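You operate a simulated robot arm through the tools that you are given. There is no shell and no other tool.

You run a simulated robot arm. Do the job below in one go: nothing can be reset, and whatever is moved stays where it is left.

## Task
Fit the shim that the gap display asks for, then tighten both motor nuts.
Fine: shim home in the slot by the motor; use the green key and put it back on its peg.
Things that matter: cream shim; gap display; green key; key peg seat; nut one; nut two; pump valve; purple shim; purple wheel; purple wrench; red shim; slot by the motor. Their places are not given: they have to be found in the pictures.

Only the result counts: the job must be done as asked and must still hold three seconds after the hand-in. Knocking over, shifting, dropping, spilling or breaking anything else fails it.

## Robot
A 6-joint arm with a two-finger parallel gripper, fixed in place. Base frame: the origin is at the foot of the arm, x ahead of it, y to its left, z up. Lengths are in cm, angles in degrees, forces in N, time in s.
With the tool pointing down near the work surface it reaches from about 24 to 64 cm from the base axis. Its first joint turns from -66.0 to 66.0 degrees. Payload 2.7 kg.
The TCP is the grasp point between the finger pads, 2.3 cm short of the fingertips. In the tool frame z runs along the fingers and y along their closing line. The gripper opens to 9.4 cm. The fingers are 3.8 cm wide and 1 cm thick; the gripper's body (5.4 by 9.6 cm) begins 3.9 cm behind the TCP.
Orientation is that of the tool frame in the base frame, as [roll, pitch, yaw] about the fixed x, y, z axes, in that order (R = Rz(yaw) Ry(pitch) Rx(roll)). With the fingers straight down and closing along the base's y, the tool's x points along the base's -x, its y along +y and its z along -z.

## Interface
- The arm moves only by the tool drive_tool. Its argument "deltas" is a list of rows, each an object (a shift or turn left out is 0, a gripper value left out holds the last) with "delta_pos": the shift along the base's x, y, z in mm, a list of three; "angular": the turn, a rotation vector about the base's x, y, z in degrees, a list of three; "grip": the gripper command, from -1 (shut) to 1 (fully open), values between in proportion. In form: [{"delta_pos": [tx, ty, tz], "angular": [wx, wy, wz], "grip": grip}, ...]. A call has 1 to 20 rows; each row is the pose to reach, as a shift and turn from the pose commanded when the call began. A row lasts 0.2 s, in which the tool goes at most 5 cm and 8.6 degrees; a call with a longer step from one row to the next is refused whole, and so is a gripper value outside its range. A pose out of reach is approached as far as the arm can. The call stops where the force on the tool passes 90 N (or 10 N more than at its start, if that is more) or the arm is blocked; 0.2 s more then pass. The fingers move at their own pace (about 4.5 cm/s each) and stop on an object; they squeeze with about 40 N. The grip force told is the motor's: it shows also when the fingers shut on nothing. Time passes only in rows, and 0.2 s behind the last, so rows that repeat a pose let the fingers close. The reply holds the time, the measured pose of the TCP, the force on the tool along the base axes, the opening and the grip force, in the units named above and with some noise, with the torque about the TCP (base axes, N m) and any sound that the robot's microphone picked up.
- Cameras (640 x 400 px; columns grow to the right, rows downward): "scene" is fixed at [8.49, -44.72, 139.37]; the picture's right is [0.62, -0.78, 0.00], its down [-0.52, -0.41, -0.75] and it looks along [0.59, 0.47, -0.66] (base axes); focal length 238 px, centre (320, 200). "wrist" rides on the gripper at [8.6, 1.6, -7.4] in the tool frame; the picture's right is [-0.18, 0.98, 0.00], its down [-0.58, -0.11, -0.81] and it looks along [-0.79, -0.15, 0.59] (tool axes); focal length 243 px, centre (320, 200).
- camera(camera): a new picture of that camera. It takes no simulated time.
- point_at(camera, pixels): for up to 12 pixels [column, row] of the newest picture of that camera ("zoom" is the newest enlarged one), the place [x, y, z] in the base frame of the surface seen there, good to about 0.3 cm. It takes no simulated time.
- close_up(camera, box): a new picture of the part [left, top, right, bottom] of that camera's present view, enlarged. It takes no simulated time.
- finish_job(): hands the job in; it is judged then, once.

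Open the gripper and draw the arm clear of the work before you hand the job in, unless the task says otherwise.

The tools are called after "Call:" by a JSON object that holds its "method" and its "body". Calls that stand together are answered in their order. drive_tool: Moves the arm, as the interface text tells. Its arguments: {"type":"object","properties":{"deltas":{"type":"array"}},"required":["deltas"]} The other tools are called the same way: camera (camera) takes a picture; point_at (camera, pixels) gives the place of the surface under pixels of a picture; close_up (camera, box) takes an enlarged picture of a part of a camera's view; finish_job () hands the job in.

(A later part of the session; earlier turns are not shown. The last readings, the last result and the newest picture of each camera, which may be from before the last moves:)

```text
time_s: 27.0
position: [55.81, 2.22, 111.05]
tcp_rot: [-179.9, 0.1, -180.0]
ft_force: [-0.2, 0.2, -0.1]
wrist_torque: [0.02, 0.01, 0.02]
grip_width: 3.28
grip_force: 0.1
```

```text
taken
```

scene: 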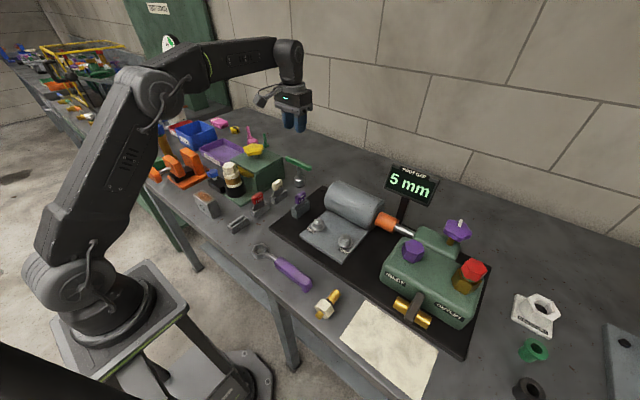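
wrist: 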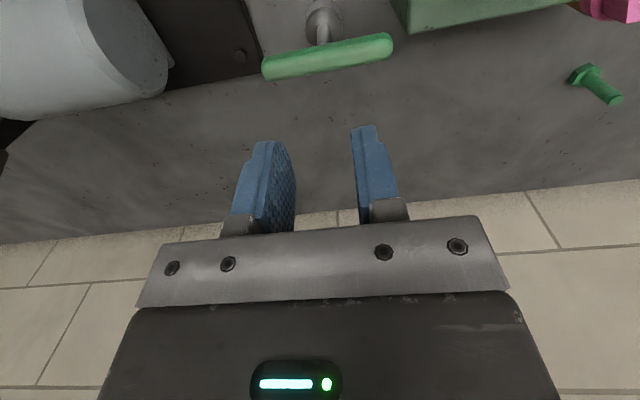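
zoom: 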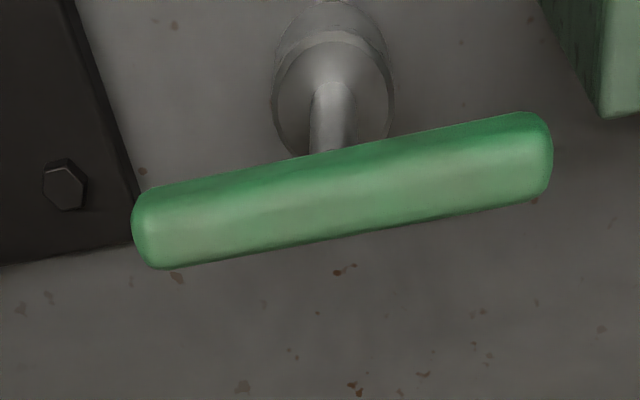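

Handle ends compute to y ≈ -3.0 and 7.6 at x ≈ 56.2, so the key axis is about (56.2, 2.4). I'll turn the tool +90° about z here (leaving room to turn clockwise later) with the fingers at about 4.7 cm, shifting over the axis.

Call:
{"method": "drive_tool", "body": {"deltas": [{"delta_pos": [0, 0, 0], "angular": [0, 0, 8], "grip": 0.0}, {"delta_pos": [0, 0, 0], "angular": [0, 0, 16]}, {"delta_pos": [0, 0, 0], "angular": [0, 0, 24]}, {"delta_pos": [0, 0, 0], "angular": [0, 0, 32]}, {"delta_pos": [0, 0, 0], "angular": [0, 0, 40]}, {"delta_pos": [0, 0, 0], "angular": [0, 0, 48]}, {"delta_pos": [0, 0, 0], "angular": [0, 0, 56]}, {"delta_pos": [0, 0, 0], "angular": [0, 0, 64]}, {"delta_pos": [0, 0, 0], "angular": [0, 0, 72]}, {"delta_pos": [0, 0, 0], "angular": [0, 0, 80]}, {"delta_pos": [1, 2, 0], "angular": [0, 0, 86]}, {"delta_pos": [2, 3, 0], "angular": [0, 0, 90]}, {"delta_pos": [2, 3, 0], "angular": [0, 0, 90]}]}}

Call:
{"method": "camera", "body": {"camera": "wrist"}}

Call:
{"method": "close_up", "body": {"camera": "wrist", "box": [220, 0, 420, 120]}}

```text
time_s: 29.8
position: [56.13, 2.55, 111.04]
tcp_rot: [-180.0, 0.0, -89.9]
ft_force: [-0.2, 0.5, -0.3]
wrist_torque: [-0.01, -0.01, -0.02]
grip_width: 4.69
grip_force: 0.0
```

```text
taken
```

wrist: 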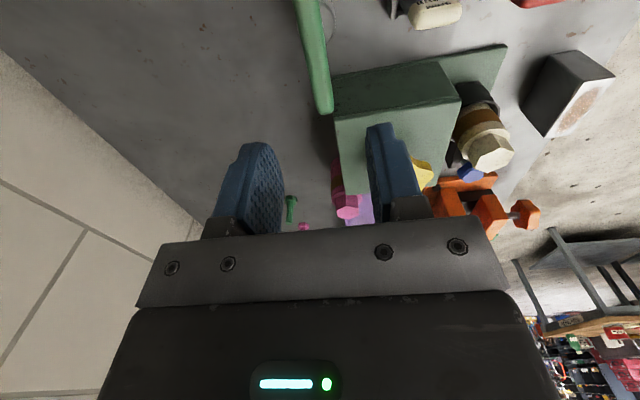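

```text
3.20 times, centred on (320, 60) of wrist
```

zoom: 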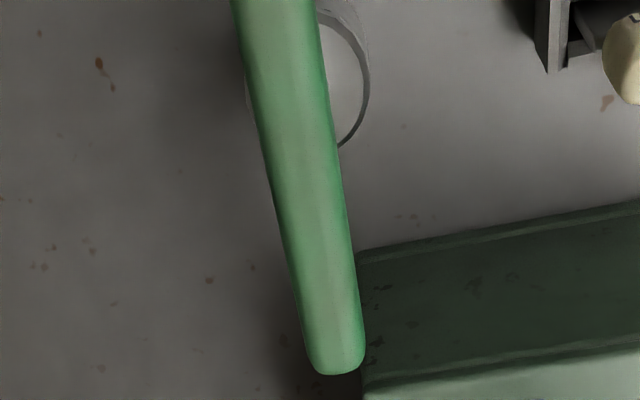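

The turn went through. At the tool axis the handle appears about 0.3–0.4 cm toward +x, so I'll shift 2.5 mm and descend to z 101 for a closer check.

Call:
{"method": "drive_tool", "body": {"deltas": [{"delta_pos": [2.5, 0, -30]}, {"delta_pos": [2.5, 0, -60]}, {"delta_pos": [2.5, 0, -85]}, {"delta_pos": [2.5, 0, -100]}, {"delta_pos": [2.5, 0, -100]}]}}

Call:
{"method": "camera", "body": {"camera": "wrist"}}

Call:
{"method": "close_up", "body": {"camera": "scene", "box": [250, 120, 350, 200]}}

```text
time_s: 31.0
position: [56.36, 2.51, 101.02]
tcp_rot: [180.0, 0.0, -90.1]
ft_force: [0.1, 1.1, 0.3]
wrist_torque: [-0.06, -0.01, 0.01]
grip_width: 4.72
grip_force: 0.1
```

```text
taken
```

wrist: 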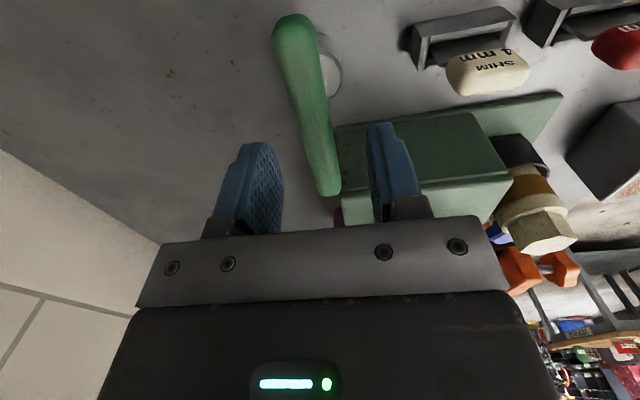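

```text
5.00 times, centred on (300, 160) of scene
```

zoom: 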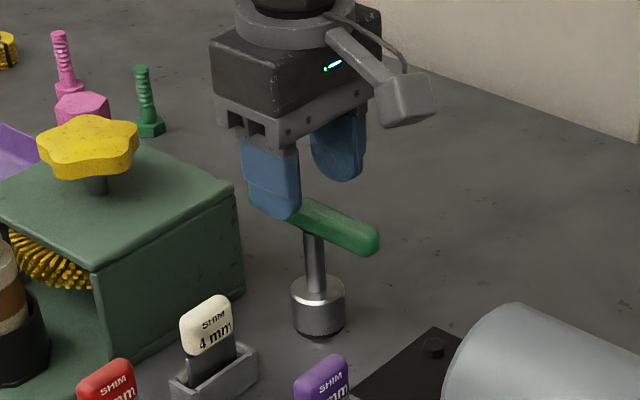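

The handle passes within about 1 mm of the tool axis, centred near y 2.4. I'll shift 0.8 mm toward +x, lower to z 97.4 and narrow the fingers to about 2.3 cm to check for touch.

Call:
{"method": "drive_tool", "body": {"deltas": [{"delta_pos": [0.8, 0, -12]}, {"delta_pos": [0.8, 0, -24]}, {"delta_pos": [0.8, 0, -36]}, {"delta_pos": [0.8, 0, -36], "grip": -0.5}, {"delta_pos": [0.8, 0, -36]}, {"delta_pos": [0.8, 0, -36]}]}}

Call:
{"method": "camera", "body": {"camera": "wrist"}}

Call:
{"method": "close_up", "body": {"camera": "scene", "box": [250, 120, 350, 200]}}

```text
time_s: 32.4
position: [56.41, 2.44, 97.31]
tcp_rot: [-180.0, 0.1, -90.0]
ft_force: [0.2, -0.4, 0.0]
wrist_torque: [0.02, 0.01, -0.01]
grip_width: 2.35
grip_force: 0.1
```

```text
taken
```

wrist: 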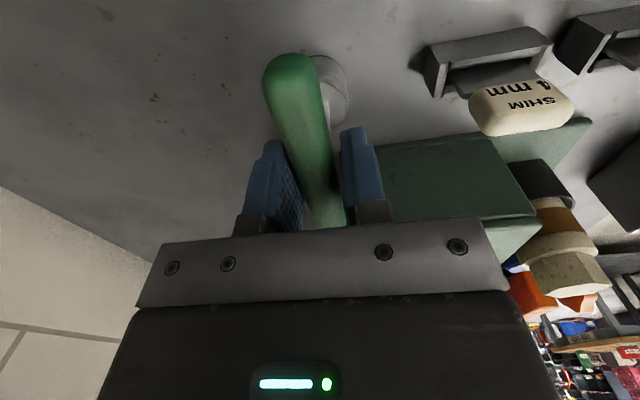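

```text
5.00 times, centred on (300, 160) of scene
```

zoom: 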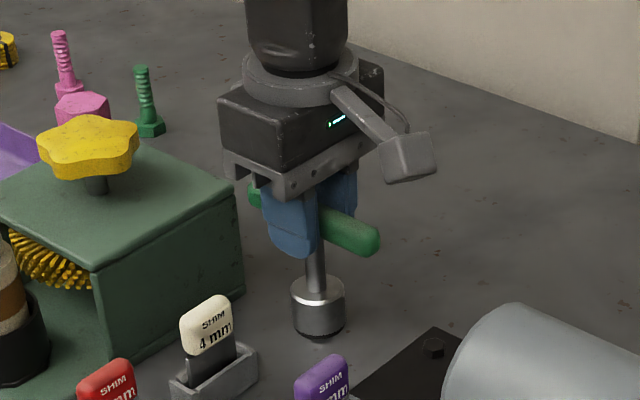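

No contact yet at 2.35 cm. I'll enlarge the finger gaps to see the balance.

Call:
{"method": "close_up", "body": {"camera": "wrist", "box": [230, 120, 410, 240]}}

Call:
{"method": "drive_tool", "body": {"deltas": [{"delta_pos": [0, 0, 0], "grip": -0.58}, {"delta_pos": [0, 0, 0]}]}}

```text
3.33 times, centred on (320, 180) of wrist
```

zoom: 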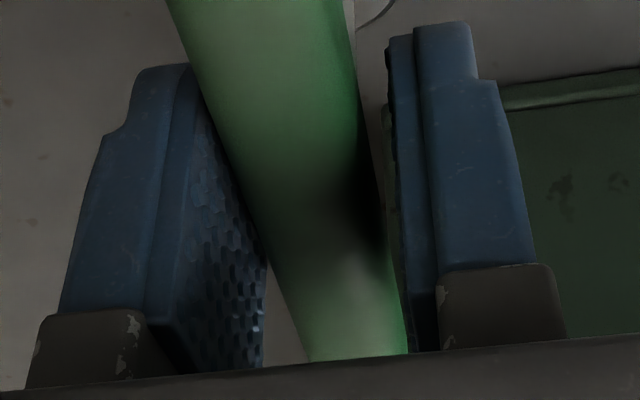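

```text
time_s: 33.0
position: [56.39, 2.46, 97.46]
tcp_rot: [-180.0, 0.0, -90.1]
ft_force: [-0.3, -0.2, 0.0]
wrist_torque: [-0.01, 0.0, 0.03]
grip_width: 1.99
grip_force: 0.2
```

Fingers are at 2.0 cm without touching, so I'll close on the handle now and read the side force.

Call:
{"method": "drive_tool", "body": {"deltas": [{"delta_pos": [0, 0, 0], "grip": -0.66}, {"delta_pos": [0, 0, 0], "grip": -0.72}, {"delta_pos": [0, 0, 0]}]}}

```text
time_s: 33.8
position: [56.33, 2.42, 97.34]
tcp_rot: [-180.0, 0.0, -90.0]
ft_force: [1.1, -0.8, 0.2]
wrist_torque: [0.03, -0.12, -0.02]
grip_width: 1.74
grip_force: 39.9
```

Gripped at 1.74 cm with almost no side force; I record this seat pose as commanded (56.53, 2.37, 97.40). Fully squeezing, I'll lift the key straight up off its peg.

Call:
{"method": "drive_tool", "body": {"deltas": [{"delta_pos": [0, 0, 2], "grip": -1}, {"delta_pos": [0, 0, 5]}, {"delta_pos": [0, 0, 10]}, {"delta_pos": [0, 0, 18]}, {"delta_pos": [0, 0, 30]}, {"delta_pos": [0, 0, 45]}, {"delta_pos": [0, 0, 65]}, {"delta_pos": [0, 0, 90]}, {"delta_pos": [0, 0, 90]}]}}

Call:
{"method": "camera", "body": {"camera": "wrist"}}

Call:
{"method": "close_up", "body": {"camera": "scene", "box": [250, 120, 350, 200]}}

```text
time_s: 35.8
position: [56.31, 2.53, 106.49]
tcp_rot: [-180.0, 0.0, -90.0]
ft_force: [-0.7, 0.9, -2.1]
wrist_torque: [-0.02, -0.01, 0.01]
grip_width: 1.77
grip_force: 39.7
```

```text
taken
```

wrist: 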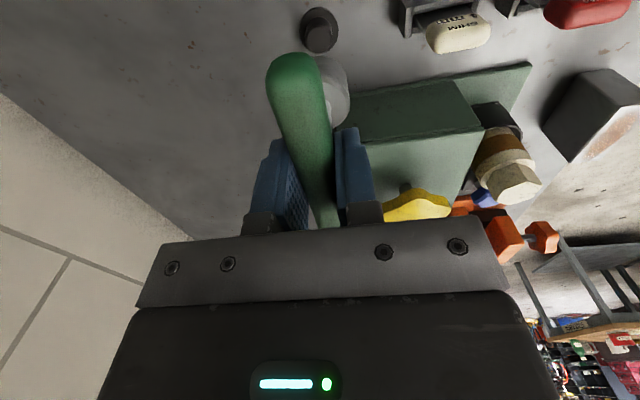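

```text
5.00 times, centred on (300, 160) of scene
```

zoom: 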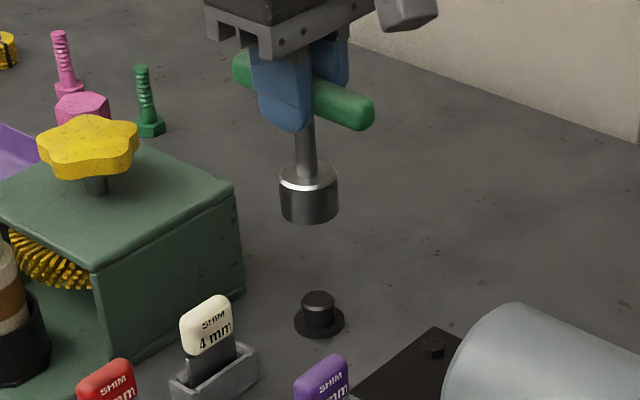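

The key is off the peg, which shows at wrist (319,30). I'll enlarge it to see its shape and fix its location.

Call:
{"method": "close_up", "body": {"camera": "wrist", "box": [250, 0, 390, 100]}}

Call:
{"method": "point_at", "body": {"camera": "wrist", "pixels": [[317, 18], [317, 38], [305, 30], [335, 30], [338, 75], [340, 110]]}}

Call:
{"method": "point_at", "body": {"camera": "scene", "pixels": [[304, 179], [304, 183], [304, 187]]}}

```text
4.00 times, centred on (320, 50) of wrist
```

zoom: 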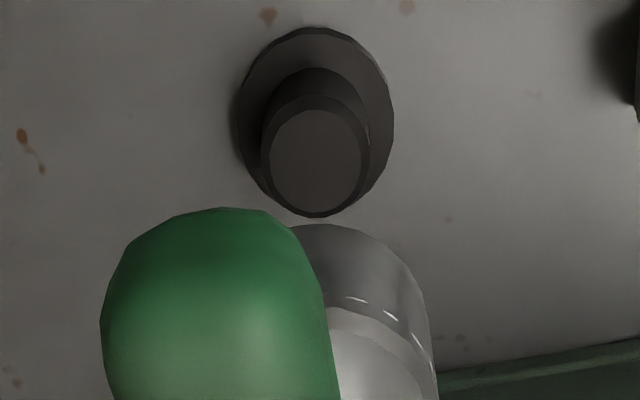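

```text
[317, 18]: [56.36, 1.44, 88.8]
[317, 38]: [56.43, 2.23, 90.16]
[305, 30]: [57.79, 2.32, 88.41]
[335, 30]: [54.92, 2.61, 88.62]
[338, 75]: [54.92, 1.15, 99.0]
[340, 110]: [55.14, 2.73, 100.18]
```

```text
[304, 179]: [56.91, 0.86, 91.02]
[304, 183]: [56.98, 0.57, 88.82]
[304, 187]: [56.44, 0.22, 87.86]
```

The peg is round, so returning needs no particular angle. I'll check how tall the display and pump wheel are before carrying the key to nut TWO, since the camera arm now sits on the -y side.

Call:
{"method": "point_at", "body": {"camera": "scene", "pixels": [[390, 170], [412, 183], [436, 182], [430, 205], [402, 210], [457, 226], [411, 248], [473, 268], [385, 220], [400, 228]]}}

```text
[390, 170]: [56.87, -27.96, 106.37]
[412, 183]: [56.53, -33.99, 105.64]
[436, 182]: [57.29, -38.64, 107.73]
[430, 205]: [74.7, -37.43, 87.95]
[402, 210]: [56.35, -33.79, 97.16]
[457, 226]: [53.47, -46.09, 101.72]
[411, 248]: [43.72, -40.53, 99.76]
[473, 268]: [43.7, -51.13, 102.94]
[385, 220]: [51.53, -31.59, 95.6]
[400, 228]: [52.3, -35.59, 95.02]
```

The display stands at x ≈ 57 beyond y -28, away from both nuts. I'll raise the key to z 112 and carry it to above nut TWO at (42.5, -17.1).

Call:
{"method": "drive_tool", "body": {"deltas": [{"delta_pos": [0, 0, 30]}, {"delta_pos": [0, 0, 56]}, {"delta_pos": [-20, -28, 56]}, {"delta_pos": [-40, -56, 56]}, {"delta_pos": [-60, -84, 56]}, {"delta_pos": [-80, -112, 56]}, {"delta_pos": [-100, -140, 56]}, {"delta_pos": [-120, -168, 56]}, {"delta_pos": [-134, -186, 56]}, {"delta_pos": [-140.4, -194.5, 56]}, {"delta_pos": [-140.4, -194.5, 56]}]}}

Call:
{"method": "camera", "body": {"camera": "wrist"}}

Call:
{"method": "close_up", "body": {"camera": "wrist", "box": [240, 0, 400, 100]}}

Call:
{"method": "close_up", "body": {"camera": "scene", "box": [270, 130, 390, 250]}}

```text
time_s: 38.2
position: [42.37, -16.95, 111.87]
tcp_rot: [180.0, 0.0, -90.0]
ft_force: [0.4, 0.4, -2.2]
wrist_torque: [-0.03, 0.03, 0.01]
grip_width: 1.76
grip_force: 40.0
```

```text
taken
```

wrist: 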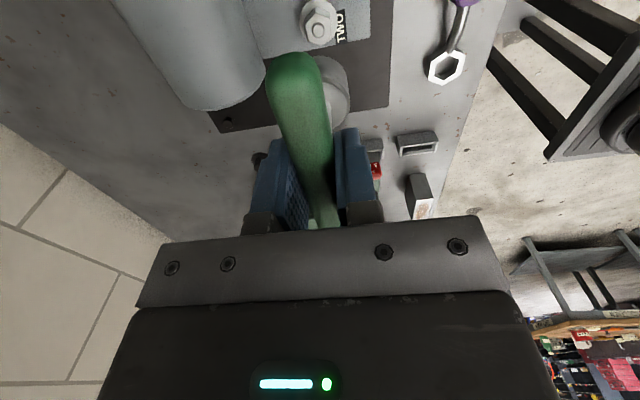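

```text
4.00 times, centred on (320, 50) of wrist
```

zoom: 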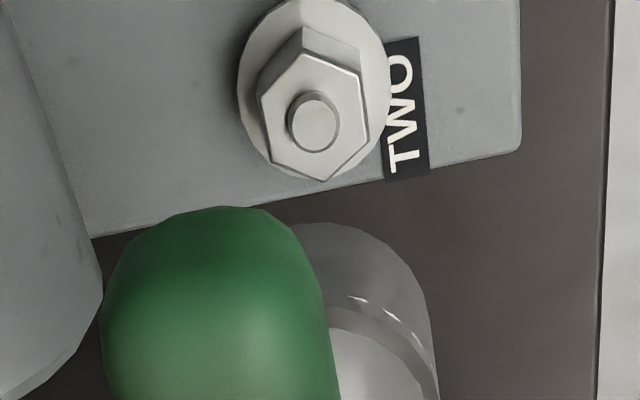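

```text
3.33 times, centred on (330, 190) of scene
```

zoom: 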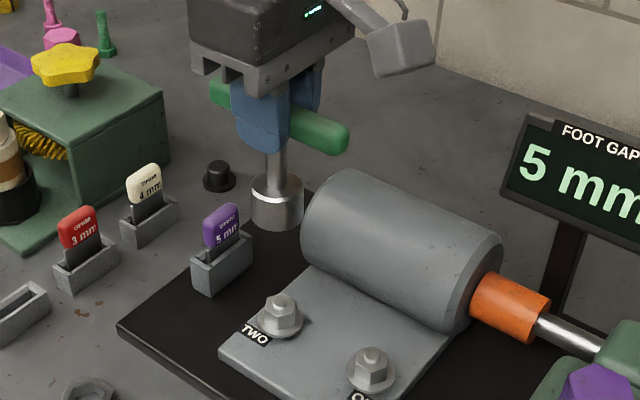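

In this view nut TWO's centre (zoom 314,116) relative to how the peg looked gives a target TCP of (42.51, -17.15). I'll shift slightly and lower to z 104, with the socket just above the stud.

Call:
{"method": "drive_tool", "body": {"deltas": [{"delta_pos": [0.2, -0.7, -25]}, {"delta_pos": [0.2, -0.7, -50]}, {"delta_pos": [0.2, -0.7, -70]}, {"delta_pos": [0.2, -0.7, -80]}, {"delta_pos": [0.2, -0.7, -80]}]}}

Call:
{"method": "close_up", "body": {"camera": "wrist", "box": [240, 0, 400, 100]}}

Call:
{"method": "close_up", "body": {"camera": "scene", "box": [280, 180, 360, 250]}}

```text
time_s: 39.4
position: [42.3, -17.15, 103.94]
tcp_rot: [180.0, 0.0, -90.1]
ft_force: [-0.6, -0.4, -1.9]
wrist_torque: [-0.02, -0.01, 0.01]
grip_width: 1.74
grip_force: 40.0
```

```text
4.00 times, centred on (320, 50) of wrist
```

zoom: 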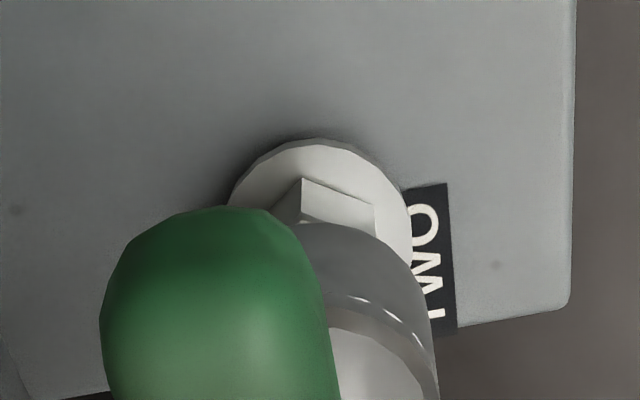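

```text
5.71 times, centred on (320, 215) of scene
```

zoom: 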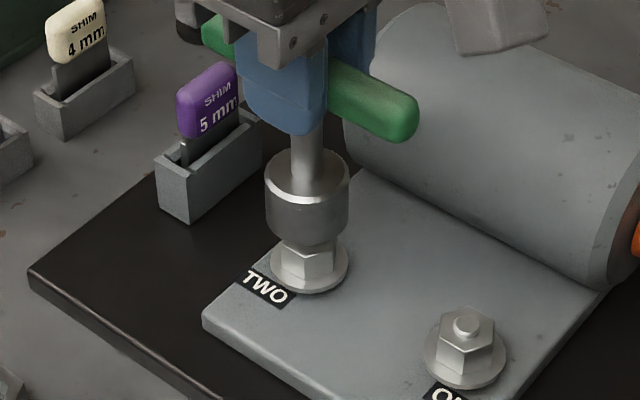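

The socket is right over nut TWO in both views. I'll lower in small steps to feel for the nut.

Call:
{"method": "drive_tool", "body": {"deltas": [{"delta_pos": [0, 0, -3]}, {"delta_pos": [0, 0, -6]}, {"delta_pos": [0, 0, -9]}, {"delta_pos": [0, 0, -11]}, {"delta_pos": [0, 0, -11]}]}}

```text
time_s: 40.6
position: [42.51, -17.1, 102.73]
tcp_rot: [180.0, -0.1, -90.0]
ft_force: [-0.5, 0.3, -2.2]
wrist_torque: [-0.03, 0.0, -0.02]
grip_width: 1.74
grip_force: 41.1
```

Call:
{"method": "drive_tool", "body": {"deltas": [{"delta_pos": [0, 0, -2]}, {"delta_pos": [0, 0, -4]}, {"delta_pos": [0, 0, -6]}, {"delta_pos": [0, 0, -6]}]}}

Call:
{"method": "close_up", "body": {"camera": "scene", "box": [280, 180, 360, 250]}}

```text
time_s: 41.6
position: [42.53, -17.09, 102.39]
tcp_rot: [-179.9, -0.1, -90.0]
ft_force: [0.8, -2.0, 7.7]
wrist_torque: [-0.2, -0.08, -0.01]
grip_width: 1.75
grip_force: 39.9
```

```text
5.71 times, centred on (320, 215) of scene
```

zoom: 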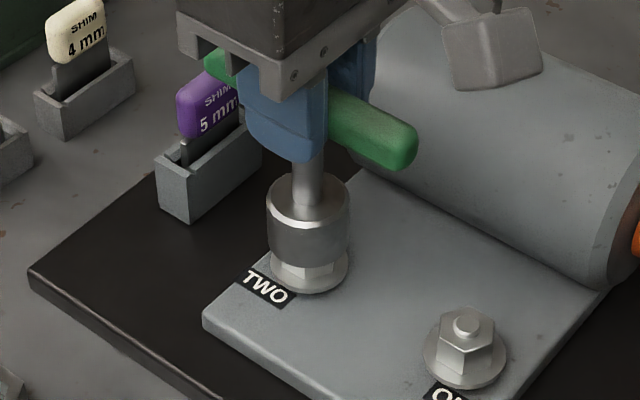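

About 10 N of contact at z 102.3, the height of the nut's top, so the hex isn't engaged yet. I'll press slightly and turn clockwise slowly to find the hex.

Call:
{"method": "drive_tool", "body": {"deltas": [{"delta_pos": [0, 0, -0.8]}, {"delta_pos": [0, 0, -0.8], "angular": [0, 0, -2]}, {"delta_pos": [0, 0, -0.8], "angular": [0, 0, -4]}, {"delta_pos": [0, 0, -0.8], "angular": [0, 0, -6]}, {"delta_pos": [0, 0, -0.8], "angular": [0, 0, -8]}]}}

```text
time_s: 42.8
position: [42.48, -17.03, 102.36]
tcp_rot: [-179.8, -0.1, -98.0]
ft_force: [-1.9, -1.6, 29.3]
wrist_torque: [-0.26, 0.12, -0.01]
grip_width: 1.76
grip_force: 40.0
```

Still on top (31 N) at -8°. I'll carry on turning clockwise in small steps and watch for the force to drop.

Call:
{"method": "drive_tool", "body": {"deltas": [{"delta_pos": [0, 0, 0], "angular": [0, 0, -2]}, {"delta_pos": [0, 0, 0], "angular": [0, 0, -4]}, {"delta_pos": [0, 0, 0], "angular": [0, 0, -6]}, {"delta_pos": [0, 0, 0], "angular": [0, 0, -8]}]}}

Call:
{"method": "drive_tool", "body": {"deltas": [{"delta_pos": [0, 0, 0], "angular": [0, 0, -2]}, {"delta_pos": [0, 0, 0], "angular": [0, 0, -4]}, {"delta_pos": [0, 0, 0], "angular": [0, 0, -6]}, {"delta_pos": [0, 0, 0], "angular": [0, 0, -8]}]}}

Call:
{"method": "drive_tool", "body": {"deltas": [{"delta_pos": [0, 0, 0], "angular": [0, 0, -2]}, {"delta_pos": [0, 0, 0], "angular": [0, 0, -4]}, {"delta_pos": [0, 0, 0], "angular": [0, 0, -6]}, {"delta_pos": [0, 0, 0], "angular": [0, 0, -8]}]}}

```text
time_s: 43.8
position: [42.52, -17.01, 102.34]
tcp_rot: [-179.7, -0.1, -106.1]
ft_force: [-1.5, -7.2, 26.3]
wrist_torque: [-0.61, 0.13, 0.01]
grip_width: 1.77
grip_force: 40.1
```

```text
time_s: 44.8
position: [42.48, -16.95, 102.29]
tcp_rot: [-179.9, -0.1, -114.0]
ft_force: [-1.1, -4.5, 26.6]
wrist_torque: [-0.52, 0.12, 0.02]
grip_width: 1.77
grip_force: 39.6
```

```text
time_s: 45.8
position: [42.47, -17.01, 102.34]
tcp_rot: [-179.7, 0.1, -122.2]
ft_force: [-2.2, -4.4, 29.5]
wrist_torque: [-0.47, 0.2, 0.01]
grip_width: 1.75
grip_force: 39.4
```

After 32° it still hasn't dropped, and fy of about -5 N suggests the nut pushes the socket toward -y. I'll look at the nut under the socket.

Call:
{"method": "close_up", "body": {"camera": "scene", "box": [290, 190, 340, 240]}}

Call:
{"method": "camera", "body": {"camera": "wrist"}}

Call:
{"method": "close_up", "body": {"camera": "wrist", "box": [250, 30, 400, 130]}}

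```text
8.00 times, centred on (315, 215) of scene
```

zoom: 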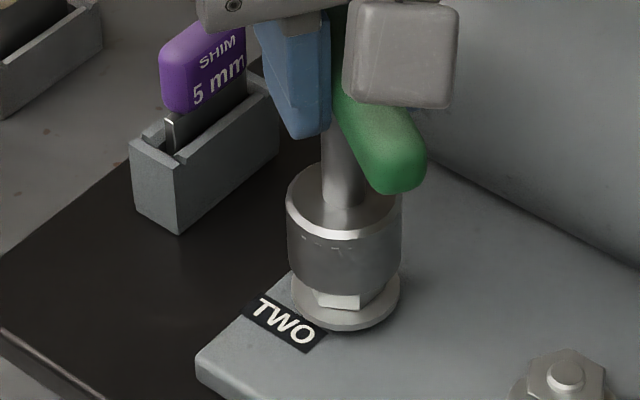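

```text
taken
```

wrist: 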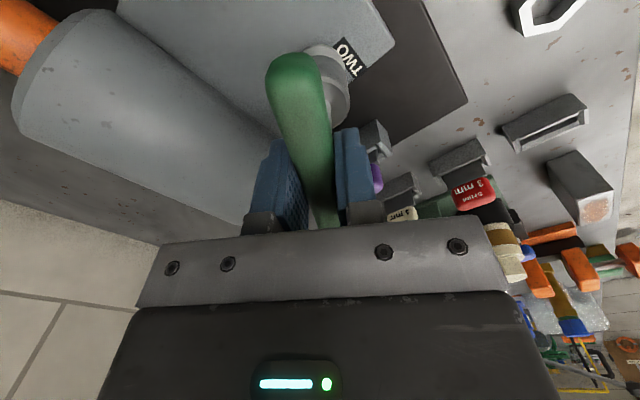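

```text
4.00 times, centred on (325, 80) of wrist
```

zoom: 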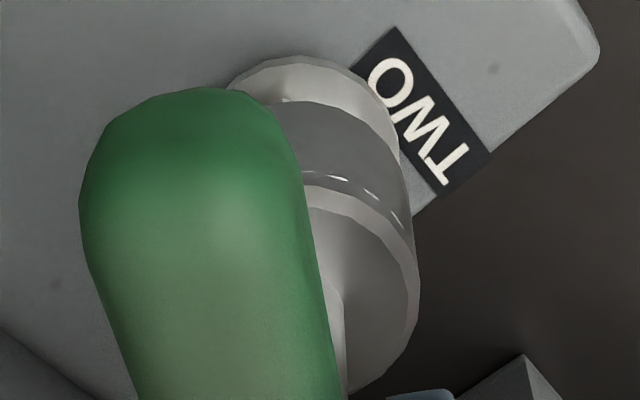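

The nut's visible facet seems to have turned with the key, so the socket may already be gripping it. I'll measure the socket's lower rim and the nut facet to judge the engagement depth.

Call:
{"method": "close_up", "body": {"camera": "scene", "box": [300, 200, 330, 230]}}

Call:
{"method": "point_at", "body": {"camera": "zoom", "pixels": [[320, 140], [320, 180], [320, 230], [320, 250], [320, 262], [340, 290], [340, 300], [340, 320], [340, 335]]}}

```text
13.33 times, centred on (315, 215) of scene
```

zoom: 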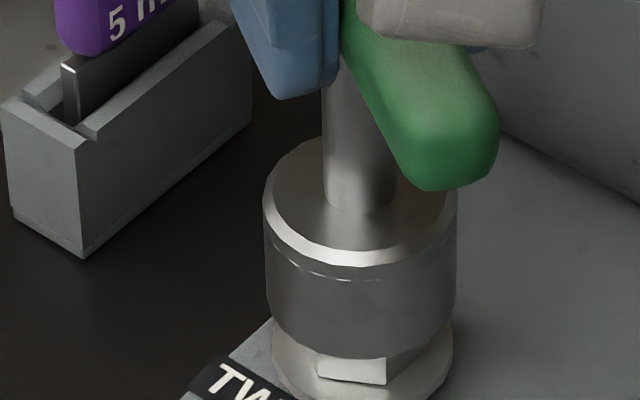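

```text
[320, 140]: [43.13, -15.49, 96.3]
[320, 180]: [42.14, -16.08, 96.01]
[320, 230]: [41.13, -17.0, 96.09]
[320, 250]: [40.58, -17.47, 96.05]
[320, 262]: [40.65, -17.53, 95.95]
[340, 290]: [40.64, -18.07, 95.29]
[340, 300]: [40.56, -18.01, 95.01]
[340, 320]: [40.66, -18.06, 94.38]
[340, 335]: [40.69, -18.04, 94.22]
```

Socket lower rim is at about z 93.4. I'll query the nut facet and flange below it.

Call:
{"method": "close_up", "body": {"camera": "scene", "box": [300, 210, 330, 240]}}

Call:
{"method": "point_at", "body": {"camera": "zoom", "pixels": [[350, 200], [350, 215], [350, 222], [350, 230], [350, 238], [350, 244], [350, 252], [350, 262], [350, 275], [400, 225], [300, 232], [400, 235]]}}

```text
13.33 times, centred on (315, 225) of scene
```

zoom: 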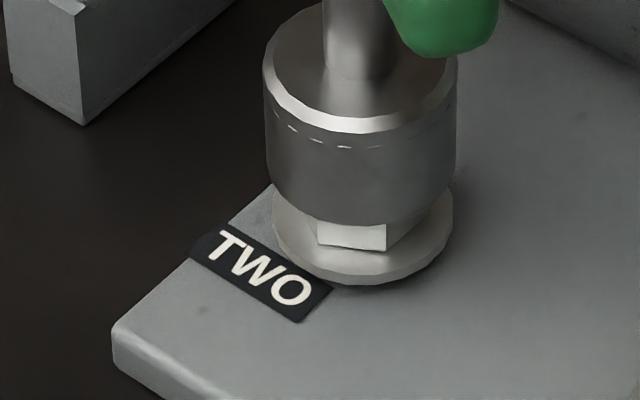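

```text
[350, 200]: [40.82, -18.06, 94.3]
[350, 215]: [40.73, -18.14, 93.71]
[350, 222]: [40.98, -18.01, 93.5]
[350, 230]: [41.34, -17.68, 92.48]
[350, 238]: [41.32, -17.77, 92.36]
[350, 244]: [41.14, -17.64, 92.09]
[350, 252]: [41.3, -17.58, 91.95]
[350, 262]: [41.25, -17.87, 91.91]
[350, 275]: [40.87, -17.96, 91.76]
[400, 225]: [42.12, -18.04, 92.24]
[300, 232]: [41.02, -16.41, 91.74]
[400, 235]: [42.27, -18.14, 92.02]
```

The socket's rim (93.45) is just at the nut's top, with the nut's flange at 91.9, and the nut turned along with the key, so it's loose. Following the -y side force, I'll shift in half-millimetre steps toward -y with light pressure.

Call:
{"method": "drive_tool", "body": {"deltas": [{"delta_pos": [-0.2, -0.4, 0]}, {"delta_pos": [-0.3, -0.8, 0]}, {"delta_pos": [-0.3, -0.8, 0]}]}}

Call:
{"method": "drive_tool", "body": {"deltas": [{"delta_pos": [-0.2, -0.4, 0]}, {"delta_pos": [-0.2, -0.8, 0]}, {"delta_pos": [-0.2, -0.8, 0]}]}}

```text
time_s: 46.6
position: [42.37, -17.0, 102.38]
tcp_rot: [-179.8, 0.2, -122.0]
ft_force: [1.5, 2.8, 25.6]
wrist_torque: [0.23, -0.17, -0.02]
grip_width: 1.77
grip_force: 39.9
```

```text
time_s: 47.4
position: [42.38, -17.1, 102.26]
tcp_rot: [-179.8, 0.3, -122.0]
ft_force: [4.3, 12.2, 27.6]
wrist_torque: [1.08, -0.48, -0.01]
grip_width: 1.75
grip_force: 39.8
```

Side force balances near (42.49, -17.20), but the socket still rests on the nut's top face with the hexes out of phase. I'll lift off, turn the key back in the air to its first orientation, and look at the nut.

Call:
{"method": "drive_tool", "body": {"deltas": [{"delta_pos": [0.3, 1.1, 5]}, {"delta_pos": [0.3, 1.1, 25]}, {"delta_pos": [0.3, 1.1, 50], "angular": [0, 0, 8]}, {"delta_pos": [0.3, 1.1, 75], "angular": [0, 0, 16]}, {"delta_pos": [0.3, 1.1, 98], "angular": [0, 0, 24]}, {"delta_pos": [0.3, 1.1, 98], "angular": [0, 0, 32]}, {"delta_pos": [0.3, 1.1, 98], "angular": [0, 0, 32]}]}}

Call:
{"method": "close_up", "body": {"camera": "wrist", "box": [240, 0, 400, 100]}}

```text
time_s: 49.0
position: [42.35, -17.15, 111.93]
tcp_rot: [179.9, -0.1, -89.9]
ft_force: [-0.7, -0.4, -1.9]
wrist_torque: [0.0, -0.03, 0.01]
grip_width: 1.77
grip_force: 39.6
```

```text
4.00 times, centred on (320, 50) of wrist
```

zoom: 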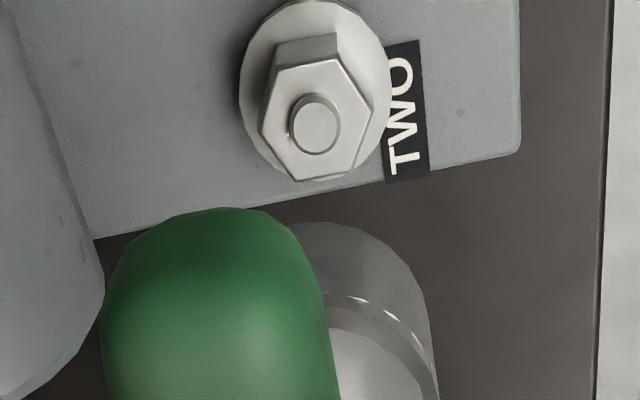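

The nut has turned about 31° with the key, so its corners now point along ±x: relative to the key the hex is 30° different from my first try. Centre computes to (42.47, -17.20), right below; I'll lower again and feel.

Call:
{"method": "drive_tool", "body": {"deltas": [{"delta_pos": [0, 0, -30]}, {"delta_pos": [0, 0, -60]}, {"delta_pos": [0, 0, -80]}, {"delta_pos": [0, 0, -90]}, {"delta_pos": [0, 0, -94]}, {"delta_pos": [0, 0, -96]}, {"delta_pos": [0, 0, -97]}]}}

Call:
{"method": "drive_tool", "body": {"deltas": [{"delta_pos": [0, 0, -1]}, {"delta_pos": [0, 0, -2]}, {"delta_pos": [0, 0, -2]}]}}

```text
time_s: 50.6
position: [42.35, -17.19, 102.23]
tcp_rot: [-179.9, 0.0, -90.0]
ft_force: [0.4, -0.2, -1.7]
wrist_torque: [-0.01, 0.01, 0.0]
grip_width: 1.78
grip_force: 40.4
```

```text
time_s: 51.4
position: [42.39, -17.04, 102.06]
tcp_rot: [-180.0, 0.0, -90.0]
ft_force: [-0.1, -0.1, -0.9]
wrist_torque: [-0.02, -0.11, 0.04]
grip_width: 1.78
grip_force: 40.4
```

Already 2 mm below the earlier contact height with no resistance, so the hex is entering. I'll continue down.

Call:
{"method": "drive_tool", "body": {"deltas": [{"delta_pos": [0, 0, -1]}, {"delta_pos": [0, 0, -2]}, {"delta_pos": [0, 0, -3]}, {"delta_pos": [0, 0, -3]}]}}

Call:
{"method": "drive_tool", "body": {"deltas": [{"delta_pos": [0, 0, -1]}, {"delta_pos": [0, 0, -2]}, {"delta_pos": [0, 0, -3]}, {"delta_pos": [0, 0, -3]}]}}

```text
time_s: 52.4
position: [42.3, -17.1, 101.67]
tcp_rot: [180.0, 0.0, -90.1]
ft_force: [0.0, -1.2, -1.2]
wrist_torque: [-0.03, -0.12, 0.0]
grip_width: 1.77
grip_force: 40.0
```

```text
time_s: 53.4
position: [42.55, -17.1, 101.53]
tcp_rot: [180.0, 0.1, -89.9]
ft_force: [0.3, 0.7, -1.7]
wrist_torque: [-0.02, 0.02, 0.0]
grip_width: 1.73
grip_force: 40.3
```

The key is sliding over the nut freely at z 101.5. I'll lower until it seats.

Call:
{"method": "drive_tool", "body": {"deltas": [{"delta_pos": [0, 0, -1]}, {"delta_pos": [0, 0, -2]}, {"delta_pos": [0, 0, -3]}, {"delta_pos": [0, 0, -4]}, {"delta_pos": [0, 0, -4]}]}}

Call:
{"method": "drive_tool", "body": {"deltas": [{"delta_pos": [0, 0, -1]}, {"delta_pos": [0, 0, -2]}, {"delta_pos": [0, 0, -3]}, {"delta_pos": [0, 0, -3]}]}}

Call:
{"method": "close_up", "body": {"camera": "scene", "box": [280, 180, 360, 250]}}

```text
time_s: 54.6
position: [42.41, -17.0, 101.09]
tcp_rot: [-180.0, 0.0, -90.0]
ft_force: [-0.8, -0.2, -2.2]
wrist_torque: [-0.02, -0.02, 0.01]
grip_width: 1.77
grip_force: 39.9
```

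```text
time_s: 55.6
position: [42.44, -17.03, 100.97]
tcp_rot: [-179.9, 0.0, -90.0]
ft_force: [-3.7, 2.6, 9.8]
wrist_torque: [0.37, 0.25, 0.03]
grip_width: 1.76
grip_force: 39.6
```

```text
5.71 times, centred on (320, 215) of scene
```

zoom: 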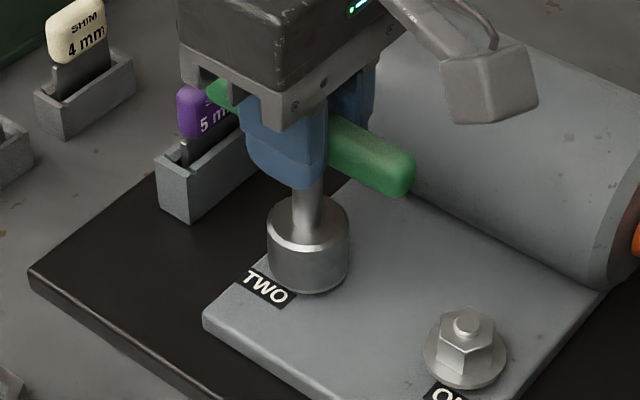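

The socket covers nut TWO fully (z 100.8, light contact). Now I'll turn clockwise in 6° steps, watching the torque and any sound.

Call:
{"method": "drive_tool", "body": {"deltas": [{"delta_pos": [0, 0, 0.3], "angular": [0, 0, -6]}, {"delta_pos": [0, 0, 0.3], "angular": [0, 0, -12]}, {"delta_pos": [0, 0, 0.3], "angular": [0, 0, -18]}, {"delta_pos": [0, 0, 0.3], "angular": [0, 0, -24]}]}}

Call:
{"method": "drive_tool", "body": {"deltas": [{"delta_pos": [0, 0, 0], "angular": [0, 0, -6]}, {"delta_pos": [0, 0, 0], "angular": [0, 0, -12]}, {"delta_pos": [0, 0, 0], "angular": [0, 0, -18]}]}}

```text
time_s: 56.6
position: [42.49, -17.0, 100.94]
tcp_rot: [-179.9, -0.1, -114.1]
ft_force: [0.8, 3.9, 12.3]
wrist_torque: [0.39, -0.17, 0.17]
grip_width: 1.77
grip_force: 39.9
```

```text
time_s: 57.4
position: [42.51, -17.11, 100.82]
tcp_rot: [-179.9, 0.0, -132.2]
ft_force: [4.0, 2.7, 11.2]
wrist_torque: [0.21, -0.2, 0.19]
grip_width: 1.74
grip_force: 39.9
```

The nut turns with a running torque of about 0.18 N m. I'll continue clockwise.

Call:
{"method": "drive_tool", "body": {"deltas": [{"delta_pos": [0, 0, 0], "angular": [0, 0, -6]}, {"delta_pos": [0, 0, 0], "angular": [0, 0, -12]}, {"delta_pos": [0, 0, 0], "angular": [0, 0, -18]}, {"delta_pos": [0, 0, 0], "angular": [0, 0, -24]}]}}

Call:
{"method": "drive_tool", "body": {"deltas": [{"delta_pos": [0, 0, 0], "angular": [0, 0, -6]}, {"delta_pos": [0, 0, 0], "angular": [0, 0, -12]}, {"delta_pos": [0, 0, 0], "angular": [0, 0, -18]}, {"delta_pos": [0, 0, 0], "angular": [0, 0, -24]}]}}

```text
time_s: 58.4
position: [42.35, -17.08, 100.84]
tcp_rot: [-179.9, 0.0, -155.7]
ft_force: [10.6, -3.7, 7.2]
wrist_torque: [-0.14, -0.15, 2.07]
grip_width: 2.36
grip_force: 40.4
```

```text
time_s: 59.4
position: [42.44, -17.0, 100.85]
tcp_rot: [-179.9, 0.0, -179.1]
ft_force: [12.1, -2.7, 5.5]
wrist_torque: [-0.14, -0.14, 4.3]
grip_width: 4.07
grip_force: 40.2
```

The torque rose to over 4 N m and the fingers were spread to 4 cm: the nut stopped turning and the gripper began to turn around the handle. I'll look before going back.

Call:
{"method": "camera", "body": {"camera": "wrist"}}

Call:
{"method": "close_up", "body": {"camera": "scene", "box": [280, 160, 360, 240]}}

```text
taken
```

wrist: 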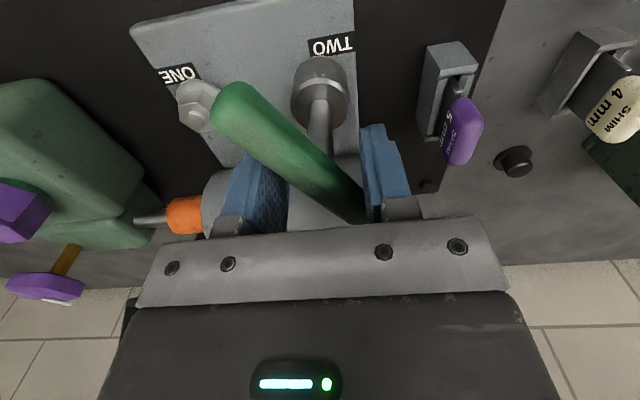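

```text
5.00 times, centred on (320, 200) of scene
```

zoom: 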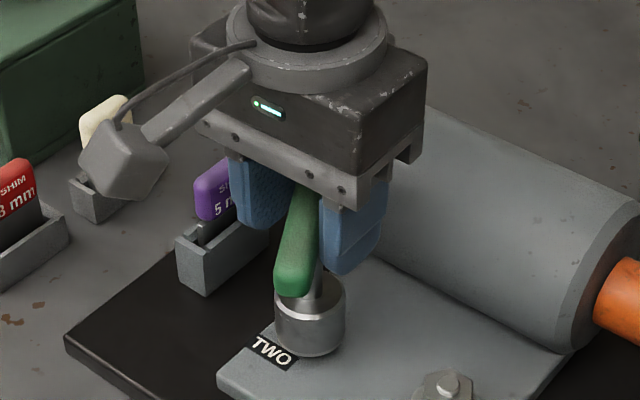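

The handle stayed near -60° while the gripper went on to -90°: the nut is hard tight after turning about 90° in total. I'll turn the gripper back until it lies along the handle again, without loosening.

Call:
{"method": "drive_tool", "body": {"deltas": [{"delta_pos": [0, 0, 0], "angular": [0, 0, 6]}, {"delta_pos": [0, 0, 0], "angular": [0, 0, 12]}, {"delta_pos": [0, 0, 0], "angular": [0, 0, 18]}]}}

Call:
{"method": "drive_tool", "body": {"deltas": [{"delta_pos": [0, 0, 0], "angular": [0, 0, 3]}, {"delta_pos": [0, 0, 0], "angular": [0, 0, 5]}, {"delta_pos": [0, 0, 0], "angular": [0, 0, 5]}]}}

```text
time_s: 60.2
position: [42.28, -17.23, 100.76]
tcp_rot: [-180.0, -0.2, -161.9]
ft_force: [-3.8, -10.9, 5.2]
wrist_torque: [-0.48, 0.38, 1.16]
grip_width: 2.71
grip_force: 39.1
```

```text
time_s: 61.0
position: [42.43, -17.08, 100.71]
tcp_rot: [179.9, -0.1, -156.9]
ft_force: [-2.4, -11.4, 0.2]
wrist_torque: [-0.42, 0.23, 1.61]
grip_width: 2.37
grip_force: 40.3
```

Width 2.37 at yaw -157 puts the handle near -58° relative. I'll turn back a further 7°.

Call:
{"method": "drive_tool", "body": {"deltas": [{"delta_pos": [0, 0, 0], "angular": [0, 0, 3]}, {"delta_pos": [0, 0, 0], "angular": [0, 0, 6]}, {"delta_pos": [0, 0, 0], "angular": [0, 0, 7]}, {"delta_pos": [0, 0, 0], "angular": [0, 0, 7]}]}}

```text
time_s: 62.0
position: [42.35, -17.15, 100.7]
tcp_rot: [-180.0, -0.1, -149.9]
ft_force: [-2.3, -11.4, -2.5]
wrist_torque: [-0.38, 0.13, 1.5]
grip_width: 1.9
grip_force: 40.2
```

Nearly aligned (1.90 cm) with 1.5 N m still held clockwise. I'll turn 2° more to relax it and then see.

Call:
{"method": "drive_tool", "body": {"deltas": [{"delta_pos": [0, 0, 0.5], "angular": [0, 0, 1]}, {"delta_pos": [0, 0, 1], "angular": [0, 0, 2]}, {"delta_pos": [0, 0, 1], "angular": [0, 0, 2]}]}}

Call:
{"method": "close_up", "body": {"camera": "scene", "box": [280, 160, 360, 240]}}

Call:
{"method": "camera", "body": {"camera": "wrist"}}

```text
time_s: 62.8
position: [42.41, -17.06, 100.81]
tcp_rot: [179.9, -0.2, -147.9]
ft_force: [-1.6, -8.7, -15.1]
wrist_torque: [-0.31, 0.02, 1.38]
grip_width: 1.79
grip_force: 40.3
```

```text
5.00 times, centred on (320, 200) of scene
```

zoom: 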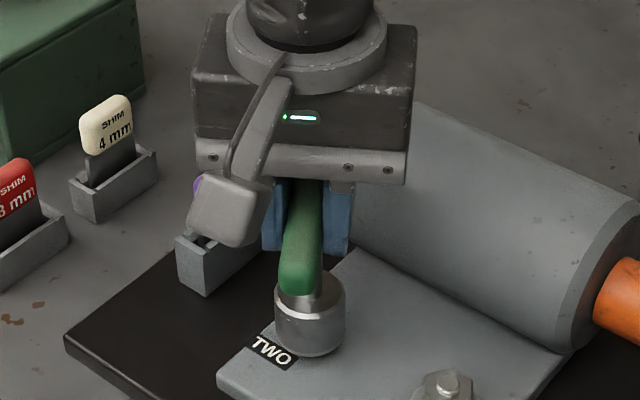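

```text
taken
```

wrist: 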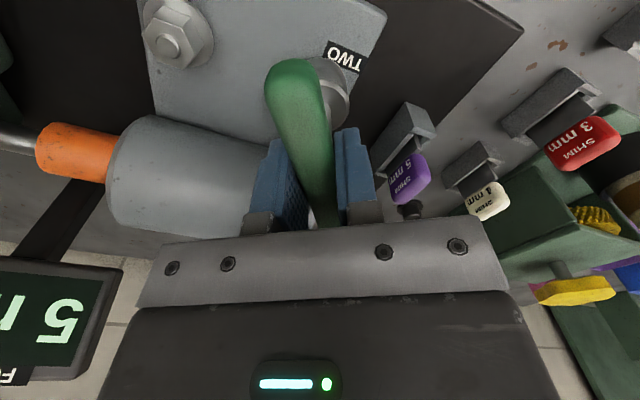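

Now parallel to the handle but 1.4 N m still wound in. I'll go back 3° more to unload it.

Call:
{"method": "drive_tool", "body": {"deltas": [{"delta_pos": [0, 0, -0.5], "angular": [0, 0, 1.5]}, {"delta_pos": [0, 0, -1], "angular": [0, 0, 3]}, {"delta_pos": [0, 0, -1], "angular": [0, 0, 3]}]}}

```text
time_s: 63.6
position: [42.41, -17.17, 100.7]
tcp_rot: [180.0, 0.0, -144.9]
ft_force: [-3.7, -8.2, -11.5]
wrist_torque: [-0.27, 0.21, 0.3]
grip_width: 1.75
grip_force: 40.2
```

Torque is down to 0.3 N m. I'll relieve the side force a little and lift the key off nut TWO.

Call:
{"method": "drive_tool", "body": {"deltas": [{"delta_pos": [-0.2, -0.5, 0], "angular": [0, 0, 0.5]}, {"delta_pos": [-0.2, -0.5, 2], "angular": [0, 0, 0.5]}, {"delta_pos": [-0.2, -0.5, 5], "angular": [0, 0, 0.5]}, {"delta_pos": [-0.2, -0.5, 8], "angular": [0, 0, 0.5]}]}}

```text
time_s: 64.6
position: [42.47, -17.09, 100.76]
tcp_rot: [179.3, -0.5, -144.5]
ft_force: [14.8, -7.4, -62.6]
wrist_torque: [-0.12, -0.89, 0.33]
grip_width: 1.8
grip_force: 39.6
```

The key resists lifting (-62 N): it's still wedged on the nut. I'll go back down and unwind slightly until the torque passes zero.

Call:
{"method": "drive_tool", "body": {"deltas": [{"delta_pos": [0.2, 0.3, -5]}, {"delta_pos": [0.2, 0.3, -8], "angular": [0, 0, 1]}, {"delta_pos": [0.2, 0.3, -8], "angular": [0, 0, 1]}]}}

```text
time_s: 65.4
position: [42.26, -17.23, 100.98]
tcp_rot: [-179.8, -0.1, -143.6]
ft_force: [-9.9, -1.6, 1.3]
wrist_torque: [-0.12, 0.94, 0.04]
grip_width: 1.77
grip_force: 40.2
```

Torque is now zero and vertical force is near zero, but fx is -10 N. I'll shift 0.7 mm toward -x to relieve it.

Call:
{"method": "drive_tool", "body": {"deltas": [{"delta_pos": [-0.4, 0, 0]}, {"delta_pos": [-0.7, 0, 0]}, {"delta_pos": [-0.7, 0, 0]}]}}

Call:
{"method": "close_up", "body": {"camera": "scene", "box": [290, 180, 350, 240]}}

```text
time_s: 66.2
position: [42.52, -17.19, 100.94]
tcp_rot: [-179.7, 0.1, -143.5]
ft_force: [-5.1, -4.6, 5.3]
wrist_torque: [-0.44, 0.48, 0.03]
grip_width: 1.77
grip_force: 40.2
```

```text
6.67 times, centred on (320, 210) of scene
```

zoom: 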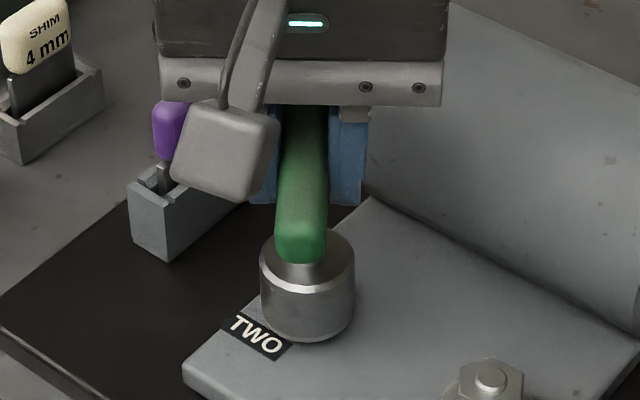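

Forces are small now. I'll try lifting gently by 3 mm and check the response.

Call:
{"method": "drive_tool", "body": {"deltas": [{"delta_pos": [-0.4, -0.4, 1]}, {"delta_pos": [-0.4, -0.4, 2]}, {"delta_pos": [-0.4, -0.4, 3]}]}}

```text
time_s: 67.0
position: [42.4, -17.16, 101.02]
tcp_rot: [-180.0, -0.1, -143.5]
ft_force: [4.4, -7.0, -9.2]
wrist_torque: [-0.38, -0.32, 0.02]
grip_width: 1.74
grip_force: 39.8
```

Resistance is only about 7 N now. I'll keep lifting slowly with a tiny counter-wiggle.

Call:
{"method": "drive_tool", "body": {"deltas": [{"delta_pos": [0.2, -0.4, 1], "angular": [0, 0, 0.5]}, {"delta_pos": [0.2, -0.4, 2], "angular": [0, 0, -0.5]}, {"delta_pos": [0.2, -0.4, 3], "angular": [0, 0, 0]}, {"delta_pos": [0.2, -0.4, 4], "angular": [0, 0, 0]}]}}

```text
time_s: 68.0
position: [42.44, -17.06, 101.42]
tcp_rot: [-179.9, 0.0, -143.5]
ft_force: [5.1, 2.0, -6.5]
wrist_torque: [0.13, -0.29, 0.03]
grip_width: 1.76
grip_force: 40.0
```

The key is rising now (101.4). I'll continue up gently.

Call:
{"method": "drive_tool", "body": {"deltas": [{"delta_pos": [0, 0, 2]}, {"delta_pos": [0, 0, 4]}, {"delta_pos": [0, 0, 6]}, {"delta_pos": [0, 0, 9]}]}}

Call:
{"method": "drive_tool", "body": {"deltas": [{"delta_pos": [0, 0, 5]}, {"delta_pos": [0, 0, 20]}, {"delta_pos": [0, 0, 50]}, {"delta_pos": [0, 0, 90]}, {"delta_pos": [0, 0, 90]}]}}

Call:
{"method": "camera", "body": {"camera": "wrist"}}

Call:
{"method": "close_up", "body": {"camera": "scene", "box": [280, 150, 360, 250]}}

```text
time_s: 69.0
position: [42.33, -17.34, 102.55]
tcp_rot: [179.9, 0.0, -143.5]
ft_force: [0.5, 0.5, -2.2]
wrist_torque: [0.02, -0.01, 0.02]
grip_width: 1.78
grip_force: 40.3
```

```text
time_s: 70.2
position: [42.35, -17.23, 111.52]
tcp_rot: [-179.9, -0.1, -143.5]
ft_force: [0.0, -0.6, -2.0]
wrist_torque: [0.01, -0.04, 0.03]
grip_width: 1.74
grip_force: 39.6
```

```text
taken
```

wrist: 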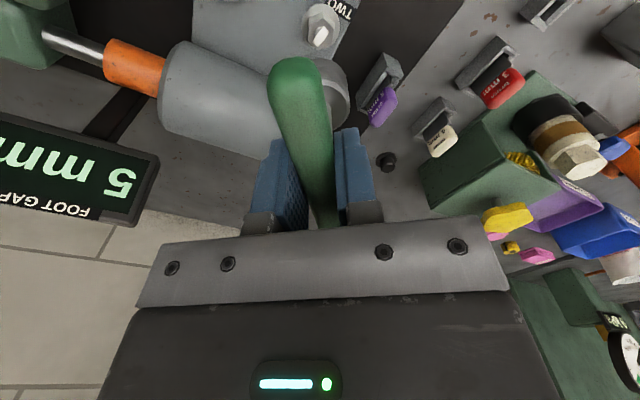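

```text
4.00 times, centred on (320, 200) of scene
```

zoom: 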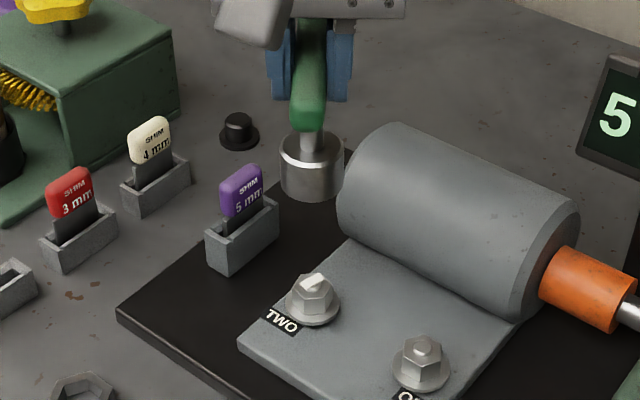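

The key is free. Nut TWO's top looks different (a bright mark at scene zoom (313,280)), so I'll enlarge it.

Call:
{"method": "close_up", "body": {"camera": "wrist", "box": [280, 0, 370, 60]}}

Call:
{"method": "close_up", "body": {"camera": "scene", "box": [295, 205, 355, 255]}}

```text
6.67 times, centred on (325, 30) of wrist
```

zoom: 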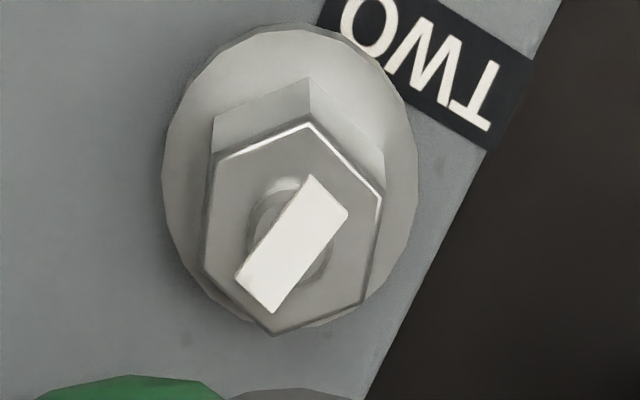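

```text
8.00 times, centred on (325, 230) of scene
```

zoom: 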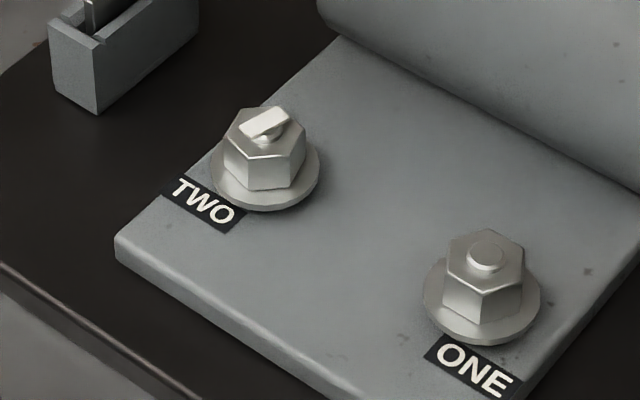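

A white tight-indicator bar now shows on nut TWO, absent on ONE. Before moving on, I'll compare the key's pose in the grip to the earlier picture using the same box.

Call:
{"method": "close_up", "body": {"camera": "wrist", "box": [240, 0, 400, 100]}}

```text
4.00 times, centred on (320, 50) of wrist
```

zoom: 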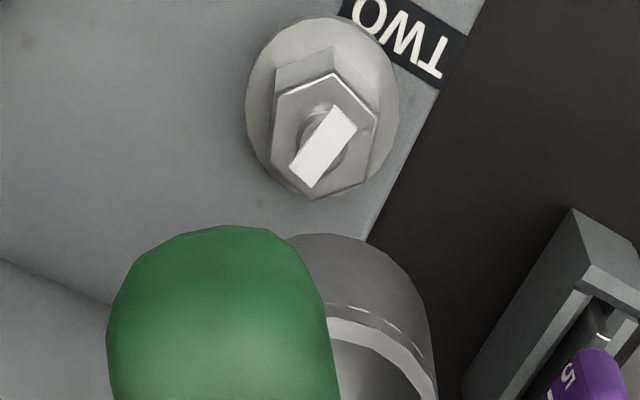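

The key has shifted about 1 mm in the grip along the handle, which I'll allow for. Nut ONE's corners point along ±y, so the key needs its handle at 60°: I'll move above nut ONE and turn to yaw -120.

Call:
{"method": "drive_tool", "body": {"deltas": [{"delta_pos": [0.5, -25, 5], "angular": [0, 0, 6]}, {"delta_pos": [1, -50, 5], "angular": [0, 0, 12]}, {"delta_pos": [1.5, -75, 5], "angular": [0, 0, 18]}, {"delta_pos": [1.5, -86.8, 5], "angular": [0, 0, 23.5]}, {"delta_pos": [1.5, -86.8, 5], "angular": [0, 0, 23.5]}]}}

Call:
{"method": "close_up", "body": {"camera": "wrist", "box": [240, 0, 400, 100]}}

Call:
{"method": "camera", "body": {"camera": "scene"}}

```text
time_s: 71.4
position: [42.44, -25.95, 112.03]
tcp_rot: [180.0, 0.0, -119.9]
ft_force: [0.2, 0.7, -2.2]
wrist_torque: [0.0, -0.02, -0.02]
grip_width: 1.76
grip_force: 40.0
```

```text
4.00 times, centred on (320, 50) of wrist
```

zoom: 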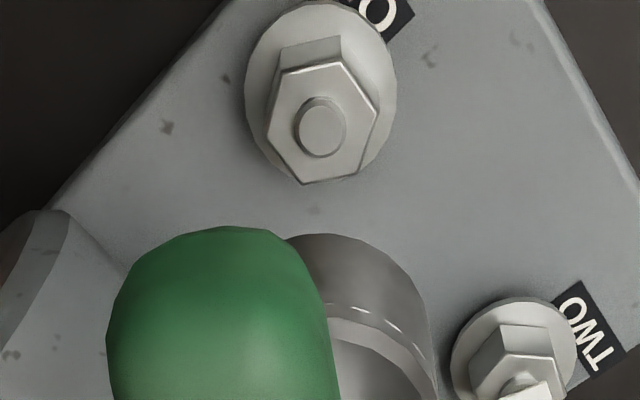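

```text
taken
```

scene: 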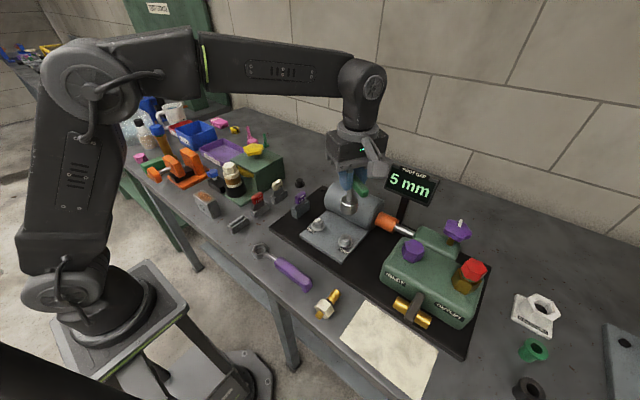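

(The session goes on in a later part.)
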